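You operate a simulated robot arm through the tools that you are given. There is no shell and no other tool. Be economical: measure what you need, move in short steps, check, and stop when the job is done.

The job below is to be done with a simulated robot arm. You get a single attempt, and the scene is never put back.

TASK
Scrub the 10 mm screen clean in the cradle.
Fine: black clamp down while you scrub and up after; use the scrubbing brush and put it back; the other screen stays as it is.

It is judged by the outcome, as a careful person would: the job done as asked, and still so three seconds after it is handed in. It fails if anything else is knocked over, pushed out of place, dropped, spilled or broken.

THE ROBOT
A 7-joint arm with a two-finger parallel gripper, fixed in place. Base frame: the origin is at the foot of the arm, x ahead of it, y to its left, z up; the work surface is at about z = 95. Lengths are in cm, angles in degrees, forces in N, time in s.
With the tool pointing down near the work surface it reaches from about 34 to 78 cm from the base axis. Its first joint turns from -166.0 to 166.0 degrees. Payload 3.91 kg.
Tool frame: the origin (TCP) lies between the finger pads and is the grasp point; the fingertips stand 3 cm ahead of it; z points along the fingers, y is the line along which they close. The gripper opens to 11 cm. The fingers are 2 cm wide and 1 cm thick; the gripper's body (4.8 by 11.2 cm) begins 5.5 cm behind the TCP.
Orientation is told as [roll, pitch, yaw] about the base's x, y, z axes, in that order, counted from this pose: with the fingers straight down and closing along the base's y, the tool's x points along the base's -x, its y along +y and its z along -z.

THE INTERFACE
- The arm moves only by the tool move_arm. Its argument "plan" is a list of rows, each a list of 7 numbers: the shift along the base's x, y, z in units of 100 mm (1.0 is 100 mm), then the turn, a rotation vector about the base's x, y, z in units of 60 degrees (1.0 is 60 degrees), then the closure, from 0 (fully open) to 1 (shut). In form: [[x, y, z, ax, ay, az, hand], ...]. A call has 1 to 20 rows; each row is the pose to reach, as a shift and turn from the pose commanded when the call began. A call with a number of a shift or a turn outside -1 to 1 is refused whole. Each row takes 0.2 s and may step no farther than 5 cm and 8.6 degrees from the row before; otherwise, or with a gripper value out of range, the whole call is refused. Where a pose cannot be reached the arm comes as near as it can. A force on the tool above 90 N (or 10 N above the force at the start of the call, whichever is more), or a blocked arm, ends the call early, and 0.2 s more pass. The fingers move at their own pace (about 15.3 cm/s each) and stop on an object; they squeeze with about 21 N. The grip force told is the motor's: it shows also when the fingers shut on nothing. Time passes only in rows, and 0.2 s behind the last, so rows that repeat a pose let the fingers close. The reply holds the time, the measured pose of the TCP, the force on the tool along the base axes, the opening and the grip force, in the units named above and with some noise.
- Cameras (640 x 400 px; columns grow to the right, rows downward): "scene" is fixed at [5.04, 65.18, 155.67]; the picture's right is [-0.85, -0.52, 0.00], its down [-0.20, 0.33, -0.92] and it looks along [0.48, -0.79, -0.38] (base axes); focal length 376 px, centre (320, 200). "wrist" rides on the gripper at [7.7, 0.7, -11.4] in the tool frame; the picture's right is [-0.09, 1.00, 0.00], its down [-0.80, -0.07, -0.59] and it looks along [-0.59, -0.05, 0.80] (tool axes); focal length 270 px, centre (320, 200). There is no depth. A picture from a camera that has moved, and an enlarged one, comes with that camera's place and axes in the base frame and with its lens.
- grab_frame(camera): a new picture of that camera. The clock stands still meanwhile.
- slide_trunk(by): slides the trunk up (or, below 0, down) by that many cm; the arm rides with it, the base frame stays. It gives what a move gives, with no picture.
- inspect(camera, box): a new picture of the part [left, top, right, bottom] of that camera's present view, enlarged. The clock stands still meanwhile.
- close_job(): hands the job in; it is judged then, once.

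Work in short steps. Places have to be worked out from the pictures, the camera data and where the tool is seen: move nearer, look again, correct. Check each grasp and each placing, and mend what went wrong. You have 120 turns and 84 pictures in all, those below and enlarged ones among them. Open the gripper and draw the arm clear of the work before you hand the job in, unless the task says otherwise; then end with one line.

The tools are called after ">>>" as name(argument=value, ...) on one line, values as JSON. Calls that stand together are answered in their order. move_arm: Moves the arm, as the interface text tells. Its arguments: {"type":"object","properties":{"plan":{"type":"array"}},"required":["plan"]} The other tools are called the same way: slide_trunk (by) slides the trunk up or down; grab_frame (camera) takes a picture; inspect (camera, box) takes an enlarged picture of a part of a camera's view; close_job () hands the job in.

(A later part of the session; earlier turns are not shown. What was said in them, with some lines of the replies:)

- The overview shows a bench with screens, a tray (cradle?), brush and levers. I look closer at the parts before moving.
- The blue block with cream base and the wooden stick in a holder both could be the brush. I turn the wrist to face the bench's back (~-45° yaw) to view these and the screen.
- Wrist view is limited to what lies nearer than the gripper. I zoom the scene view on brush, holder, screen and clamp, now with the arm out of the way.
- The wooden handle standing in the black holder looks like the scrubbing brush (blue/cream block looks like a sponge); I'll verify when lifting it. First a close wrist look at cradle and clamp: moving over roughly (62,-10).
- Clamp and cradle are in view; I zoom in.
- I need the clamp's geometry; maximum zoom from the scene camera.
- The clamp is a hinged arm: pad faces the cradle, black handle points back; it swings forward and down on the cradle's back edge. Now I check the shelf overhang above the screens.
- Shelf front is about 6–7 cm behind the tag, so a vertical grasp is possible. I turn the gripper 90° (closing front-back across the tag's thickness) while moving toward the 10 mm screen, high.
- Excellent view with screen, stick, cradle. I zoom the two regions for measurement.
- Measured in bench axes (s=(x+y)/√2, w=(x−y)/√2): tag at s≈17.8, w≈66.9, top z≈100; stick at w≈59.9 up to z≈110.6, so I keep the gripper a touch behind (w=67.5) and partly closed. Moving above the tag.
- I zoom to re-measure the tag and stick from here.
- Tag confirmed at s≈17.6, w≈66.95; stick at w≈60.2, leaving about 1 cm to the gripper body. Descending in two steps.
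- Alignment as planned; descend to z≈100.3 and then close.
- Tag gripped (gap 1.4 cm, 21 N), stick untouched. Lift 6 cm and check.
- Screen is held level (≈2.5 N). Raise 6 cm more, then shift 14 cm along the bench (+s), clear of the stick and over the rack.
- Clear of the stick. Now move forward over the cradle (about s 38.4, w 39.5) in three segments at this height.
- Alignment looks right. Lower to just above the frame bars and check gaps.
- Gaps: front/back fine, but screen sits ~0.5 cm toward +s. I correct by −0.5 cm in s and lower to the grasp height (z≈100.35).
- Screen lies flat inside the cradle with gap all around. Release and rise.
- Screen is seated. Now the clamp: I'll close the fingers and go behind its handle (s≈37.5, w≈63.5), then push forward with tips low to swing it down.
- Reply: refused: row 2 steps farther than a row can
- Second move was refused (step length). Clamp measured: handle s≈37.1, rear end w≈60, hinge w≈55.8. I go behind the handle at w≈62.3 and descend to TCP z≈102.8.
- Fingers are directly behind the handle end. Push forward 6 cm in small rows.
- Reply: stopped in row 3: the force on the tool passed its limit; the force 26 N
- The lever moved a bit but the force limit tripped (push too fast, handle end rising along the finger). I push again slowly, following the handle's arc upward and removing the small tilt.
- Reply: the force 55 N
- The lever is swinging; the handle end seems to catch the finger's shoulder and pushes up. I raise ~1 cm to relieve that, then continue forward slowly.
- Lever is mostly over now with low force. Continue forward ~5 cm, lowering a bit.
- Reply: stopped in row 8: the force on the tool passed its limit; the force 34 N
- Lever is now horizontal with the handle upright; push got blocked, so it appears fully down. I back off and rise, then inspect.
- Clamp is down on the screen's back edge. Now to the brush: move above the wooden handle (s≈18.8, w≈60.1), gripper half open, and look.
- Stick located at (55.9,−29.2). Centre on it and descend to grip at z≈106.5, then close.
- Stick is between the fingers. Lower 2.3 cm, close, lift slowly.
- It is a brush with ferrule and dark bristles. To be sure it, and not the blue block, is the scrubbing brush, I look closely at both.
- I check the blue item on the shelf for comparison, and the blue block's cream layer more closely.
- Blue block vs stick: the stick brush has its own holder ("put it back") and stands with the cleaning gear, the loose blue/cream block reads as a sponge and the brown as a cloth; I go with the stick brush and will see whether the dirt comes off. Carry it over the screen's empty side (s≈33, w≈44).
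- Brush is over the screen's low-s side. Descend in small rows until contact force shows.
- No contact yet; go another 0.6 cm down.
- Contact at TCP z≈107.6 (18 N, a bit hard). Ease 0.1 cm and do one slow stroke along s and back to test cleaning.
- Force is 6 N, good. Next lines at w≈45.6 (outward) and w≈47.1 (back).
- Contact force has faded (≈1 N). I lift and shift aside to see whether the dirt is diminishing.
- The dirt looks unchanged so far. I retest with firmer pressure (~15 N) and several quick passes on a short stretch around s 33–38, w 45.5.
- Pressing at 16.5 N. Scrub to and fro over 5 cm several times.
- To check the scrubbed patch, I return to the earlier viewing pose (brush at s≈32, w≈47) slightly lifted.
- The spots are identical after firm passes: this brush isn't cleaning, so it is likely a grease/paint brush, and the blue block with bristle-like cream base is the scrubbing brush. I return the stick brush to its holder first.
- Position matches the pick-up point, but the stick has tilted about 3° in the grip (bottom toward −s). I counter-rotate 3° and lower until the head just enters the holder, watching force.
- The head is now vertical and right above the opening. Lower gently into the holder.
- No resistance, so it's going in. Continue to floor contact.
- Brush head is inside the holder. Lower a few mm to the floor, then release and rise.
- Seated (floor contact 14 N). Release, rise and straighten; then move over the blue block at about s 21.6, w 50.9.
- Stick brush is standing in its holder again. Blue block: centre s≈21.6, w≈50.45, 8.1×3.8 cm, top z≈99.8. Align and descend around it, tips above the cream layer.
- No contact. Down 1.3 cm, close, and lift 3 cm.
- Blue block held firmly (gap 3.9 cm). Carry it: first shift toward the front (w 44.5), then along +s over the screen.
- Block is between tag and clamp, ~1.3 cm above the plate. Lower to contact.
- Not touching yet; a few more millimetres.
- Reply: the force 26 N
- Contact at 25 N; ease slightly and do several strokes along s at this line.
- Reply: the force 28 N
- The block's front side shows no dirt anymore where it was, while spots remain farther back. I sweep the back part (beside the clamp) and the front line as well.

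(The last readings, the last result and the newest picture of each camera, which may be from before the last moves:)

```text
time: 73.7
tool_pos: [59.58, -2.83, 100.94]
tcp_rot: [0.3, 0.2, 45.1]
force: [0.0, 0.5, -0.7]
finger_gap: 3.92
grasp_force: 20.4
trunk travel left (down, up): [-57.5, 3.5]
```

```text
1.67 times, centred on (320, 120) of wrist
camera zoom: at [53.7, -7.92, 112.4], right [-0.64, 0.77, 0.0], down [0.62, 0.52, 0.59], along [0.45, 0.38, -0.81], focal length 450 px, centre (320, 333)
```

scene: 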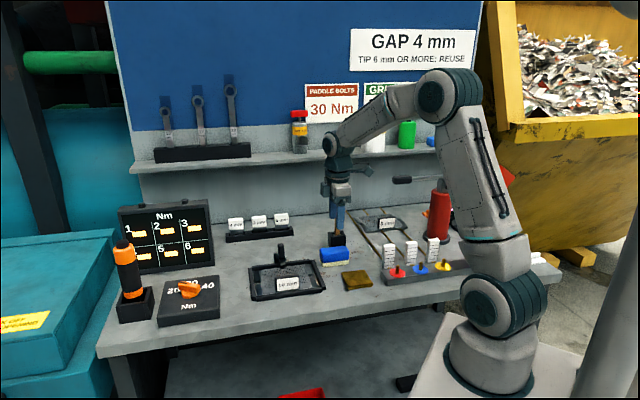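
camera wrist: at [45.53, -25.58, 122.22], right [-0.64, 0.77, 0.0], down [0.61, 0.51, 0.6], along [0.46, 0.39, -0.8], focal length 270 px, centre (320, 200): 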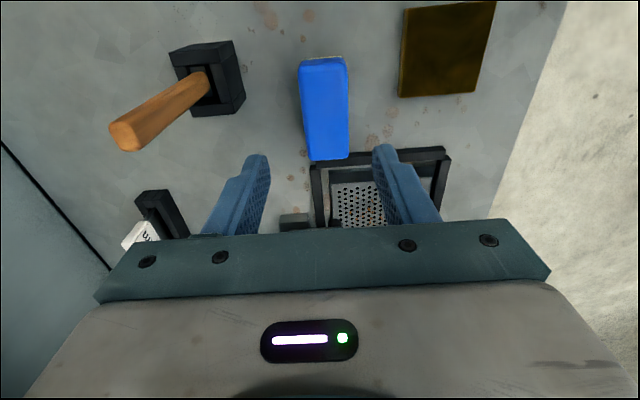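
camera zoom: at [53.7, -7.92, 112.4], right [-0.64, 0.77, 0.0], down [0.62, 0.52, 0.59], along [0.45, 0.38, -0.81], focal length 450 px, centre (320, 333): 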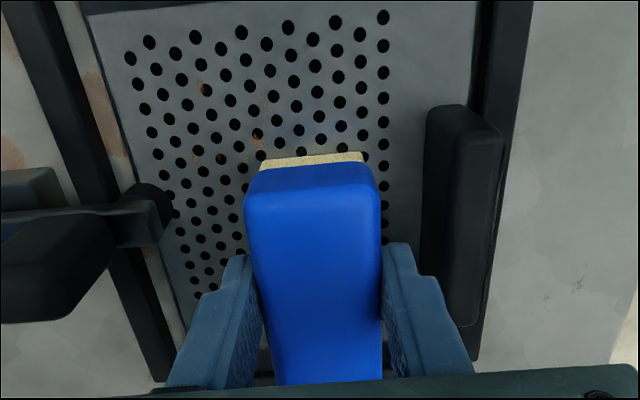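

The dirt is clearly fading under the blue brush — it's the right tool. Contact was lost (brush slid in the grip), so press down again.

>>> move_arm(plan=[[0, 0, -0.015, 0, 0, 0, 1], [0, 0, -0.025, 0, 0, 0, 1], [0, 0, -0.03, 0, 0, 0, 1], [0, 0, -0.03, 0, 0, 0, 1]])

```text
time: 74.7
tool_pos: [59.44, -2.8, 100.88]
tcp_rot: [0.0, -0.1, 45.1]
force: [4.6, -2.6, 36.0]
finger_gap: 3.91
grasp_force: 20.5
trunk travel left (down, up): [-57.5, 3.5]
```

36 N; I ease a little and sweep the back band on both sides of the clamp, plus the middle.

>>> move_arm(plan=[[0, 0, 0.012, 0, 0, 0, 1], [0.106, -0.106, 0.01, 0, 0, 0, 1], [0.205, -0.205, 0.01, 0, 0, 0, 1], [0.262, -0.148, 0.01, 0, 0, 0, 1], [0.191, -0.219, 0.01, 0, 0, 0, 1], [0.262, -0.148, 0.01, 0, 0, 0, 1], [0.191, -0.219, 0.01, 0, 0, 0, 1], [0.205, -0.092, 0.01, 0, 0, 0, 1], [0.134, -0.163, 0.01, 0, 0, 0, 1], [0.106, -0.064, 0.008, 0, 0, 0, 1], [-0.057, -0.226, 0.008, 0, 0, 0, 1], [-0.247, -0.417, 0.008, 0, 0, 0, 1], [-0.212, -0.495, 0.008, 0, 0, 0, 1], [-0.148, -0.559, 0.008, 0, 0, 0, 1], [-0.198, -0.608, 0.008, 0, 0, 0, 1], [-0.148, -0.559, 0.006, 0, 0, 0, 1], [-0.198, -0.608, 0.006, 0, 0, 0, 1], [-0.148, -0.559, 0.006, 0, 0, 0, 1], [-0.247, -0.559, 0.006, 0, 0, 0, 1], [-0.304, -0.502, 0.006, 0, 0, 0, 1]])

```text
time: 78.9
tool_pos: [56.43, -7.82, 100.54]
tcp_rot: [0.4, 0.2, 45.1]
force: [-0.2, 1.0, -0.5]
finger_gap: 3.97
grasp_force: 20.9
trunk travel left (down, up): [-57.5, 3.5]
```

Contact faded again; press down once more here.

>>> move_arm(plan=[[0, 0, -0.015, 0, 0, 0, 1], [0, 0, -0.025, 0, 0, 0, 1], [0, 0, -0.025, 0, 0, 0, 1]])

```text
time: 79.7
tool_pos: [56.48, -7.79, 100.33]
tcp_rot: [0.2, 0.2, 45.0]
force: [-0.3, -0.5, -0.9]
finger_gap: 3.97
grasp_force: 20.5
trunk travel left (down, up): [-57.5, 3.5]
```

>>> move_arm(plan=[[0, 0, -0.015, 0, 0, 0, 1], [0, 0, -0.03, 0, 0, 0, 1], [0, 0, -0.03, 0, 0, 0, 1]])

>>> inspect(camera="scene", box=[245, 215, 345, 300])

```text
time: 80.5
tool_pos: [56.44, -7.73, 100.15]
tcp_rot: [0.0, 0.0, 45.1]
force: [0.8, -1.0, 19.0]
finger_gap: 3.95
grasp_force: 21.0
trunk travel left (down, up): [-57.5, 3.5]
```

```text
4.71 times, centred on (295, 258) of scene
camera zoom: at [5.04, 65.18, 155.67], right [-0.85, -0.52, 0.0], down [-0.2, 0.33, -0.92], along [0.48, -0.79, -0.38], focal length 1770 px, centre (438, -71)
```

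zoom: 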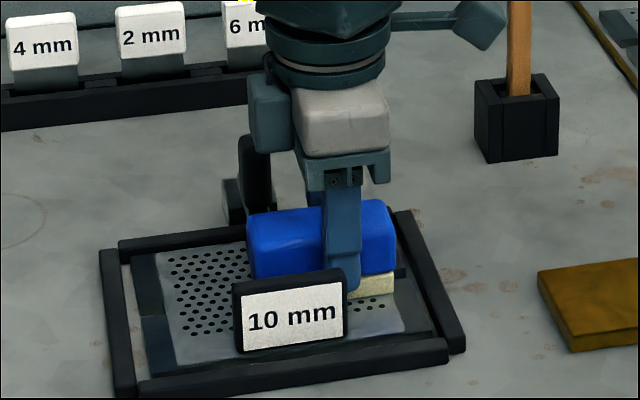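

19 N now. Scrub the low-s back band and the middle again, pressing slightly deeper over time.

>>> move_arm(plan=[[0.099, -0.099, 0, 0, 0, 0, 1], [0.148, -0.049, 0, 0, 0, 0, 1], [0.092, -0.106, 0, 0, 0, 0, 1], [0.148, -0.049, -0.001, 0, 0, 0, 1], [0.092, -0.106, -0.002, 0, 0, 0, 1], [0.148, -0.049, -0.003, 0, 0, 0, 1], [0.092, -0.106, -0.004, 0, 0, 0, 1], [0.092, 0.007, -0.005, 0, 0, 0, 1], [0.035, -0.049, -0.006, 0, 0, 0, 1], [0.028, 0.071, -0.006, 0, 0, 0, 1], [0.191, 0.233, -0.007, 0, 0, 0, 1], [0.368, 0.41, -0.008, 0, 0, 0, 1], [0.191, 0.233, -0.008, 0, 0, 0, 1], [0.028, 0.071, -0.009, 0, 0, 0, 1], [0.148, 0.276, -0.009, 0, 0, 0, 1], [0.325, 0.453, -0.01, 0, 0, 0, 1], [0.127, 0.297, -0.01, 0, 0, 0, 1], [0.028, 0.198, -0.01, 0, 0, 0, 1], [0.17, 0.255, -0.01, 0, 0, 0, 1], [0.346, 0.431, -0.01, 0, 0, 0, 1]])

>>> inspect(camera="wrist", box=[200, 0, 440, 240])

```text
time: 84.7
tool_pos: [59.77, -3.3, 99.94]
tcp_rot: [0.2, 0.2, 45.1]
force: [-0.6, 0.1, -1.5]
finger_gap: 3.97
grasp_force: 20.4
trunk travel left (down, up): [-57.5, 3.5]
```

```text
1.67 times, centred on (320, 120) of wrist
camera zoom: at [54.05, -8.37, 111.49], right [-0.64, 0.77, 0.0], down [0.62, 0.52, 0.59], along [0.45, 0.38, -0.81], focal length 450 px, centre (320, 333)
```

zoom: 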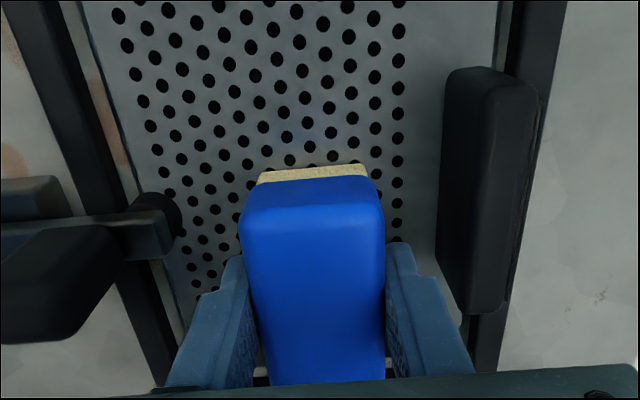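

All visible plate is clean. One more firm pass over the high-s part hidden under the brush.

>>> move_arm(plan=[[0, 0, -0.015, 0, 0, 0, 1], [0, 0, -0.025, 0, 0, 0, 1], [0, 0, -0.025, 0, 0, 0, 1]])

```text
time: 85.5
tool_pos: [59.87, -3.51, 99.85]
tcp_rot: [0.0, -0.1, 45.0]
force: [2.9, 3.2, 13.5]
finger_gap: 3.96
grasp_force: 20.5
trunk travel left (down, up): [-57.5, 3.5]
```

>>> move_arm(plan=[[0.127, -0.014, -0.002, 0, 0, 0, 1], [0.127, -0.155, -0.002, 0, 0, 0, 1], [0.198, -0.085, -0.002, 0, 0, 0, 1], [0.127, -0.155, -0.003, 0, 0, 0, 1], [0.198, -0.085, -0.004, 0, 0, 0, 1], [0.127, -0.014, -0.005, 0, 0, 0, 1], [0.007, -0.035, -0.006, 0, 0, 0, 1], [-0.127, -0.156, -0.007, 0, 0, 0, 1], [-0.233, -0.262, -0.008, 0, 0, 0, 1], [-0.177, -0.106, -0.009, 0, 0, 0, 1], [-0.035, 0.035, -0.009, 0, 0, 0, 1], [0.021, 0.092, -0.009, 0, 0, 0, 1], [-0.134, -0.007, -0.01, 0, 0, 0, 1], [-0.276, -0.148, -0.01, 0, 0, 0, 1], [-0.134, -0.007, -0.01, 0, 0, 0, 1], [-0.007, 0.12, -0.01, 0, 0, 0, 1], [-0.007, 0.12, 0.2, 0, 0, 0, 1], [-0.007, 0.12, 0.6, 0, 0, 0, 1]])

```text
time: 89.3
tool_pos: [59.99, -2.48, 105.25]
tcp_rot: [0.3, 0.1, 45.1]
force: [0.7, -0.5, -0.6]
finger_gap: 3.99
grasp_force: 21.0
trunk travel left (down, up): [-57.5, 3.5]
```

Lifted. Take the brush back along the reverse path to its spot above (51.0, −20.4).

>>> move_arm(plan=[[0, 0, 0.15, 0, 0, 0, 1], [-0.3, -0.3, 0.15, 0, 0, 0, 1], [-0.6, -0.6, 0.15, 0, 0, 0, 1], [-0.9, -0.9, 0.15, 0, 0, 0, 1]])

>>> move_arm(plan=[[0.0, -0.3, 0, 0, 0, 0, 1], [0.01, -0.6, 0, 0, 0, 0, 1], [0.02, -0.9, 0, 0, 0, 0, 1], [0.02, -0.9, -0.2, 0, 0, 0, 1], [0.02, -0.9, -0.4, 0, 0, 0, 1]])

>>> inspect(camera="scene", box=[240, 205, 390, 305])

```text
time: 90.3
tool_pos: [50.88, -11.06, 107.06]
tcp_rot: [0.2, 0.1, 45.2]
force: [-0.4, 0.1, 0.7]
finger_gap: 3.95
grasp_force: 21.8
trunk travel left (down, up): [-57.5, 3.5]
```

```text
time: 91.5
tool_pos: [51.11, -20.31, 103.12]
tcp_rot: [0.2, 0.3, 45.0]
force: [0.1, 0.4, -0.6]
finger_gap: 4.0
grasp_force: 20.8
trunk travel left (down, up): [-57.5, 3.5]
```

```text
4.00 times, centred on (315, 255) of scene
camera zoom: at [5.04, 65.18, 155.67], right [-0.85, -0.52, 0.0], down [-0.2, 0.33, -0.92], along [0.48, -0.79, -0.38], focal length 1504 px, centre (340, -20)
```

zoom: 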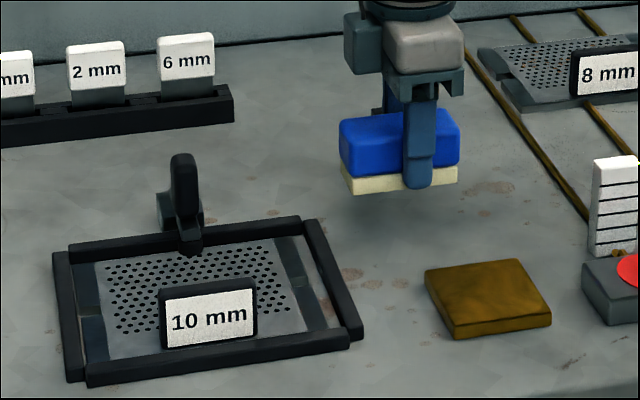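

Screen looks clean all over. Lower the brush to the bench at its original spot, watching force.

>>> move_arm(plan=[[0, 0, -0.2, 0, 0, 0, 1], [0, 0, -0.34, 0, 0, 0, 1], [0, 0, -0.4, 0, 0, 0, 1], [0, 0, -0.42, 0, 0, 0, 1], [0, 0, -0.42, 0, 0, 0, 1]])

```text
time: 92.7
tool_pos: [51.05, -20.18, 98.96]
tcp_rot: [0.2, 0.2, 45.2]
force: [0.4, 0.7, -1.8]
finger_gap: 3.94
grasp_force: 20.8
trunk travel left (down, up): [-57.5, 3.5]
```

>>> move_arm(plan=[[0, 0, -0.015, 0, 0, 0, 1], [0, 0, -0.03, 0, 0, 0, 1], [0, 0, -0.03, 0, 0, 0, 1]])

```text
time: 93.5
tool_pos: [50.98, -20.39, 98.59]
tcp_rot: [0.2, 0.2, 45.1]
force: [-0.1, 0.5, -1.4]
finger_gap: 3.94
grasp_force: 21.1
trunk travel left (down, up): [-57.5, 3.5]
```

Still hanging (weight only); a few more millimetres.

>>> move_arm(plan=[[0, 0, -0.015, 0, 0, 0, 1], [0, 0, -0.03, 0, 0, 0, 1], [0, 0, -0.03, 0, 0, 0, 1]])

```text
time: 94.3
tool_pos: [51.01, -20.29, 98.53]
tcp_rot: [0.1, 0.1, 45.1]
force: [0.5, -0.9, 18.1]
finger_gap: 4.0
grasp_force: 20.9
trunk travel left (down, up): [-57.5, 3.5]
```

Contact on bench. Ease, open and rise clear.

>>> move_arm(plan=[[0, 0, 0.01, 0, 0, 0, 0.9], [0, 0, 0.01, 0, 0, 0, 0.6], [0, 0, 0.01, 0, 0, 0, 0.45], [0, 0, 0.2, 0, 0, 0, 0.45], [0, 0, 0.6, 0, 0, 0, 0.45], [0, 0, 1.0, 0, 0, 0, 0.45]])

```text
time: 95.7
tool_pos: [50.95, -20.19, 108.56]
tcp_rot: [0.1, 0.2, 45.0]
force: [0.0, 0.2, 0.3]
finger_gap: 6.06
grasp_force: 0.0
trunk travel left (down, up): [-57.5, 3.5]
```

Brush is back on its spot. Now to lift the clamp: I'll pinch its upright handle across s (gripper yaw −45°) and swing it back along its arc. Rotate while moving above it.

>>> move_arm(plan=[[0, 0, 0.2, 0, 0, -0.125, 0.45], [0.1, 0.1, 0.4, 0, 0, -0.25, 0.5], [0.2, 0.2, 0.4, 0, 0, -0.375, 0.6], [0.3, 0.3, 0.4, 0, 0, -0.5, 0.6], [0.4, 0.4, 0.4, 0, 0, -0.625, 0.6], [0.5, 0.5, 0.4, 0, 0, -0.75, 0.6]])

>>> move_arm(plan=[[0.1, 0.1, 0, 0, 0, -0.125, 0.6], [0.2, 0.2, 0, 0, 0, -0.25, 0.6], [0.3, 0.3, 0, 0, 0, -0.375, 0.6], [0.4, 0.4, -0.1, 0, 0, -0.5, 0.6], [0.5, 0.52, -0.2, 0, 0, -0.625, 0.6], [0.57, 0.6, -0.3, 0, 0, -0.75, 0.6], [0.57, 0.6, -0.3, 0, 0, -0.75, 0.6]])

>>> inspect(camera="wrist", box=[200, 60, 440, 240])

```text
time: 97.1
tool_pos: [56.07, -15.32, 112.43]
tcp_rot: [0.2, 0.2, -0.1]
force: [0.6, 0.9, -0.4]
finger_gap: 4.42
grasp_force: 0.0
trunk travel left (down, up): [-57.5, 3.5]
```

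```text
time: 98.7
tool_pos: [61.73, -9.37, 109.32]
tcp_rot: [0.2, 0.2, -44.9]
force: [0.1, -0.3, -1.0]
finger_gap: 4.39
grasp_force: 0.0
trunk travel left (down, up): [-57.5, 3.5]
```

```text
2.22 times, centred on (320, 150) of wrist
camera zoom: at [56.81, -3.53, 120.77], right [0.77, 0.64, 0.0], down [0.52, -0.62, 0.59], along [0.38, -0.45, -0.81], focal length 601 px, centre (320, 311)
```

zoom: 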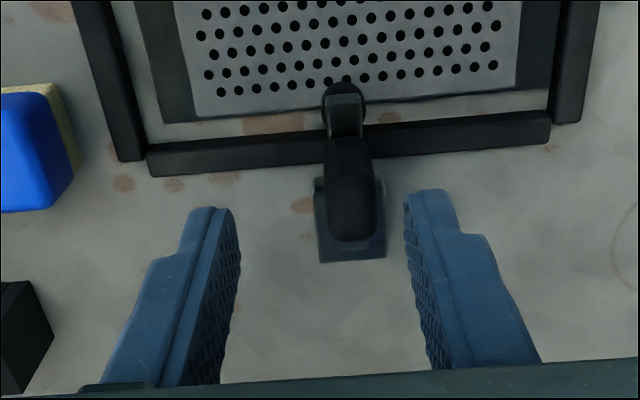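

Handle is ~0.8 cm to the +s side of the gripper centre. Correct, descend around the handle, and close.

>>> move_arm(plan=[[0.08, 0.03, 0, 0, 0, 0, 0.6], [0.08, 0.03, -0.3, 0, 0, 0, 0.6], [0.08, 0.03, -0.6, 0, 0, 0, 0.6], [0.08, 0.03, -0.78, 0, 0, 0, 0.6], [0.08, 0.03, -0.78, 0, 0, 0, 0.8], [0.08, 0.03, -0.78, 0, 0, 0, 1], [0.08, 0.03, -0.78, 0, 0, 0, 1]])

```text
time: 100.3
tool_pos: [62.74, -9.03, 101.34]
tcp_rot: [0.3, 0.1, -44.8]
force: [13.8, 11.6, 2.7]
finger_gap: 1.75
grasp_force: 45.0
trunk travel left (down, up): [-57.5, 3.5]
```

Gripped (1.75 cm) with a sideways pull toward +s; I shift 0.25 cm that way while beginning the arc (first 30°).

>>> move_arm(plan=[[0.018, 0.018, 0, 0, 0, 0, 1], [0.044, -0.008, 0.04, 0, 0, 0, 1], [0.07, -0.034, 0.08, 0, 0, 0, 1], [0.096, -0.06, 0.12, 0, 0, 0, 1], [0.13, -0.094, 0.15, 0, 0, 0, 1], [0.16, -0.124, 0.18, 0, 0, 0, 1], [0.195, -0.159, 0.21, 0, 0, 0, 1]])

```text
time: 101.9
tool_pos: [64.33, -10.65, 103.54]
tcp_rot: [0.1, 0.3, -45.1]
force: [-18.5, 5.3, -12.4]
finger_gap: 1.79
grasp_force: 45.2
trunk travel left (down, up): [-57.5, 3.5]
```

Swinging fine with modest force. Continue the arc to 90°.

>>> move_arm(plan=[[0.028, -0.028, 0.016, 0, 0, 0, 1], [0.055, -0.055, 0.028, 0, 0, 0, 1], [0.083, -0.083, 0.04, 0, 0, 0, 1], [0.111, -0.111, 0.05, 0, 0, 0, 1], [0.14, -0.14, 0.055, 0, 0, 0, 1], [0.17, -0.17, 0.057, 0, 0, 0, 1], [0.2, -0.2, 0.058, 0, 0, 0, 1], [0.228, -0.228, 0.058, 0, 0, 0, 1], [0.257, -0.257, 0.052, 0, 0, 0, 1], [0.285, -0.285, 0.043, 0, 0, 0, 1], [0.313, -0.313, 0.034, 0, 0, 0, 1], [0.341, -0.341, 0.023, 0, 0, 0, 1], [0.37, -0.37, 0.005, 0, 0, 0, 1], [0.396, -0.396, -0.01, 0, 0, 0, 1], [0.42, -0.42, -0.03, 0, 0, 0, 1], [0.445, -0.445, -0.052, 0, 0, 0, 1]])

>>> inspect(camera="scene", box=[240, 195, 390, 305])

```text
time: 105.3
tool_pos: [68.65, -14.88, 103.47]
tcp_rot: [0.3, 0.0, -44.9]
force: [-11.8, 6.5, 15.9]
finger_gap: 1.79
grasp_force: 45.4
trunk travel left (down, up): [-57.5, 3.5]
```

```text
3.64 times, centred on (315, 250) of scene
camera zoom: at [5.04, 65.18, 155.67], right [-0.85, -0.52, 0.0], down [-0.2, 0.33, -0.92], along [0.48, -0.79, -0.38], focal length 1367 px, centre (338, 18)
```

zoom: 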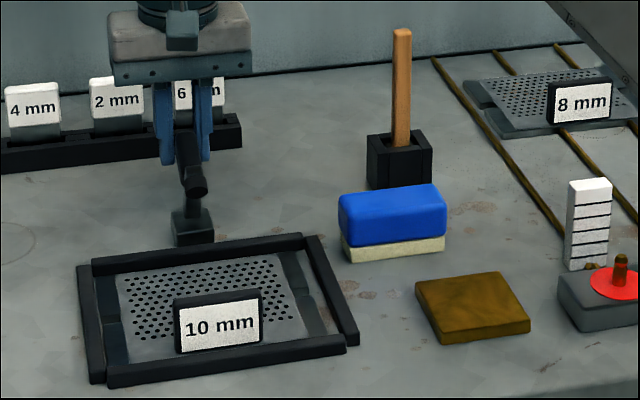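

The lever is almost upright. Push a further 0.5 cm back and read the force.

>>> move_arm(plan=[[0.02, -0.02, -0.01, 0, 0, 0, 1], [0.04, -0.04, -0.025, 0, 0, 0, 1], [0.055, -0.055, -0.045, 0, 0, 0, 1], [0.055, -0.055, -0.045, 0, 0, 0, 1]])

```text
time: 106.3
tool_pos: [69.25, -15.51, 102.83]
tcp_rot: [0.3, 0.0, -44.8]
force: [-9.3, 7.8, 14.6]
finger_gap: 1.78
grasp_force: 45.1
trunk travel left (down, up): [-57.5, 3.5]
```

Force unchanged, so it is still following. Continue along the tangent.

>>> move_arm(plan=[[0.02, -0.02, -0.02, 0, 0, 0, 1], [0.04, -0.04, -0.045, 0, 0, 0, 1], [0.055, -0.055, -0.065, 0, 0, 0, 1], [0.055, -0.055, -0.065, 0, 0, 0, 1]])

```text
time: 107.3
tool_pos: [69.84, -16.05, 102.11]
tcp_rot: [0.2, 0.1, -44.9]
force: [-14.0, 10.6, 8.5]
finger_gap: 1.78
grasp_force: 44.8
trunk travel left (down, up): [-57.5, 3.5]
```

The lever has turned about 100° by my arc estimate, so it should be up. Release and rise straight, then retreat upward and toward the robot.

>>> move_arm(plan=[[0, 0, 0, 0, 0, 0, 0.85], [0, 0, 0, 0, 0, 0, 0.65], [0, 0, 0.2, 0, 0, 0, 0.6], [0, 0, 0.6, 0, 0, 0, 0.6], [0, 0, 1.0, 0, 0, 0, 0.6]])

>>> move_arm(plan=[[-0.3, 0.0, 0.2, 0, 0, 0, 0.3], [-0.65, 0.0, 0.4, 0, 0, 0, 0], [-1, 0.0, 0.6, 0, 0, 0, 0]])

>>> move_arm(plan=[[-0.3, 0.0, 0.1, 0, 0, 0, 0], [-0.65, 0.0, 0.2, 0, 0, 0, 0], [-1, 0.0, 0.3, 0, 0, 0, 0]])

>>> inspect(camera="scene", box=[240, 195, 390, 305])

```text
time: 108.5
tool_pos: [70.09, -16.24, 112.16]
tcp_rot: [0.1, 0.2, -45.0]
force: [0.1, -0.3, 1.4]
finger_gap: 4.41
grasp_force: 0.0
trunk travel left (down, up): [-57.5, 3.5]
```

```text
time: 109.3
tool_pos: [60.01, -16.18, 118.05]
tcp_rot: [0.2, 0.1, -44.8]
force: [0.1, 0.2, 0.1]
finger_gap: 11.03
grasp_force: 0.1
trunk travel left (down, up): [-57.5, 3.5]
```

```text
time: 110.1
tool_pos: [49.75, -16.33, 121.03]
tcp_rot: [0.2, 0.1, -45.1]
force: [-0.4, -0.4, -0.1]
finger_gap: 11.0
grasp_force: 0.0
trunk travel left (down, up): [-57.5, 3.5]
```

```text
3.64 times, centred on (315, 250) of scene
camera zoom: at [5.04, 65.18, 155.67], right [-0.85, -0.52, 0.0], down [-0.2, 0.33, -0.92], along [0.48, -0.79, -0.38], focal length 1367 px, centre (338, 18)
```

zoom: 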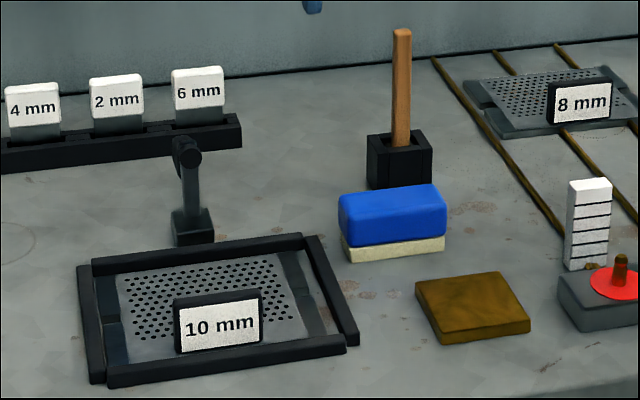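

The last picture shows the clamp fully up as at the start, the screen clean in the cradle, both brushes back in their places, the 8 mm screen untouched and the arm clear. I hand the job in.

>>> close_job()

```text
The job is handed in.
```

The 10 mm screen is in the cradle and looks clean in the last pictures. It was scrubbed with the clamp down; the clamp is up again, and the 8 mm screen was not touched. I first tried the wooden-handled brush from the black holder. It removed no dirt, so I put it back and scrubbed with the blue block brush, which I also returned to its spot.
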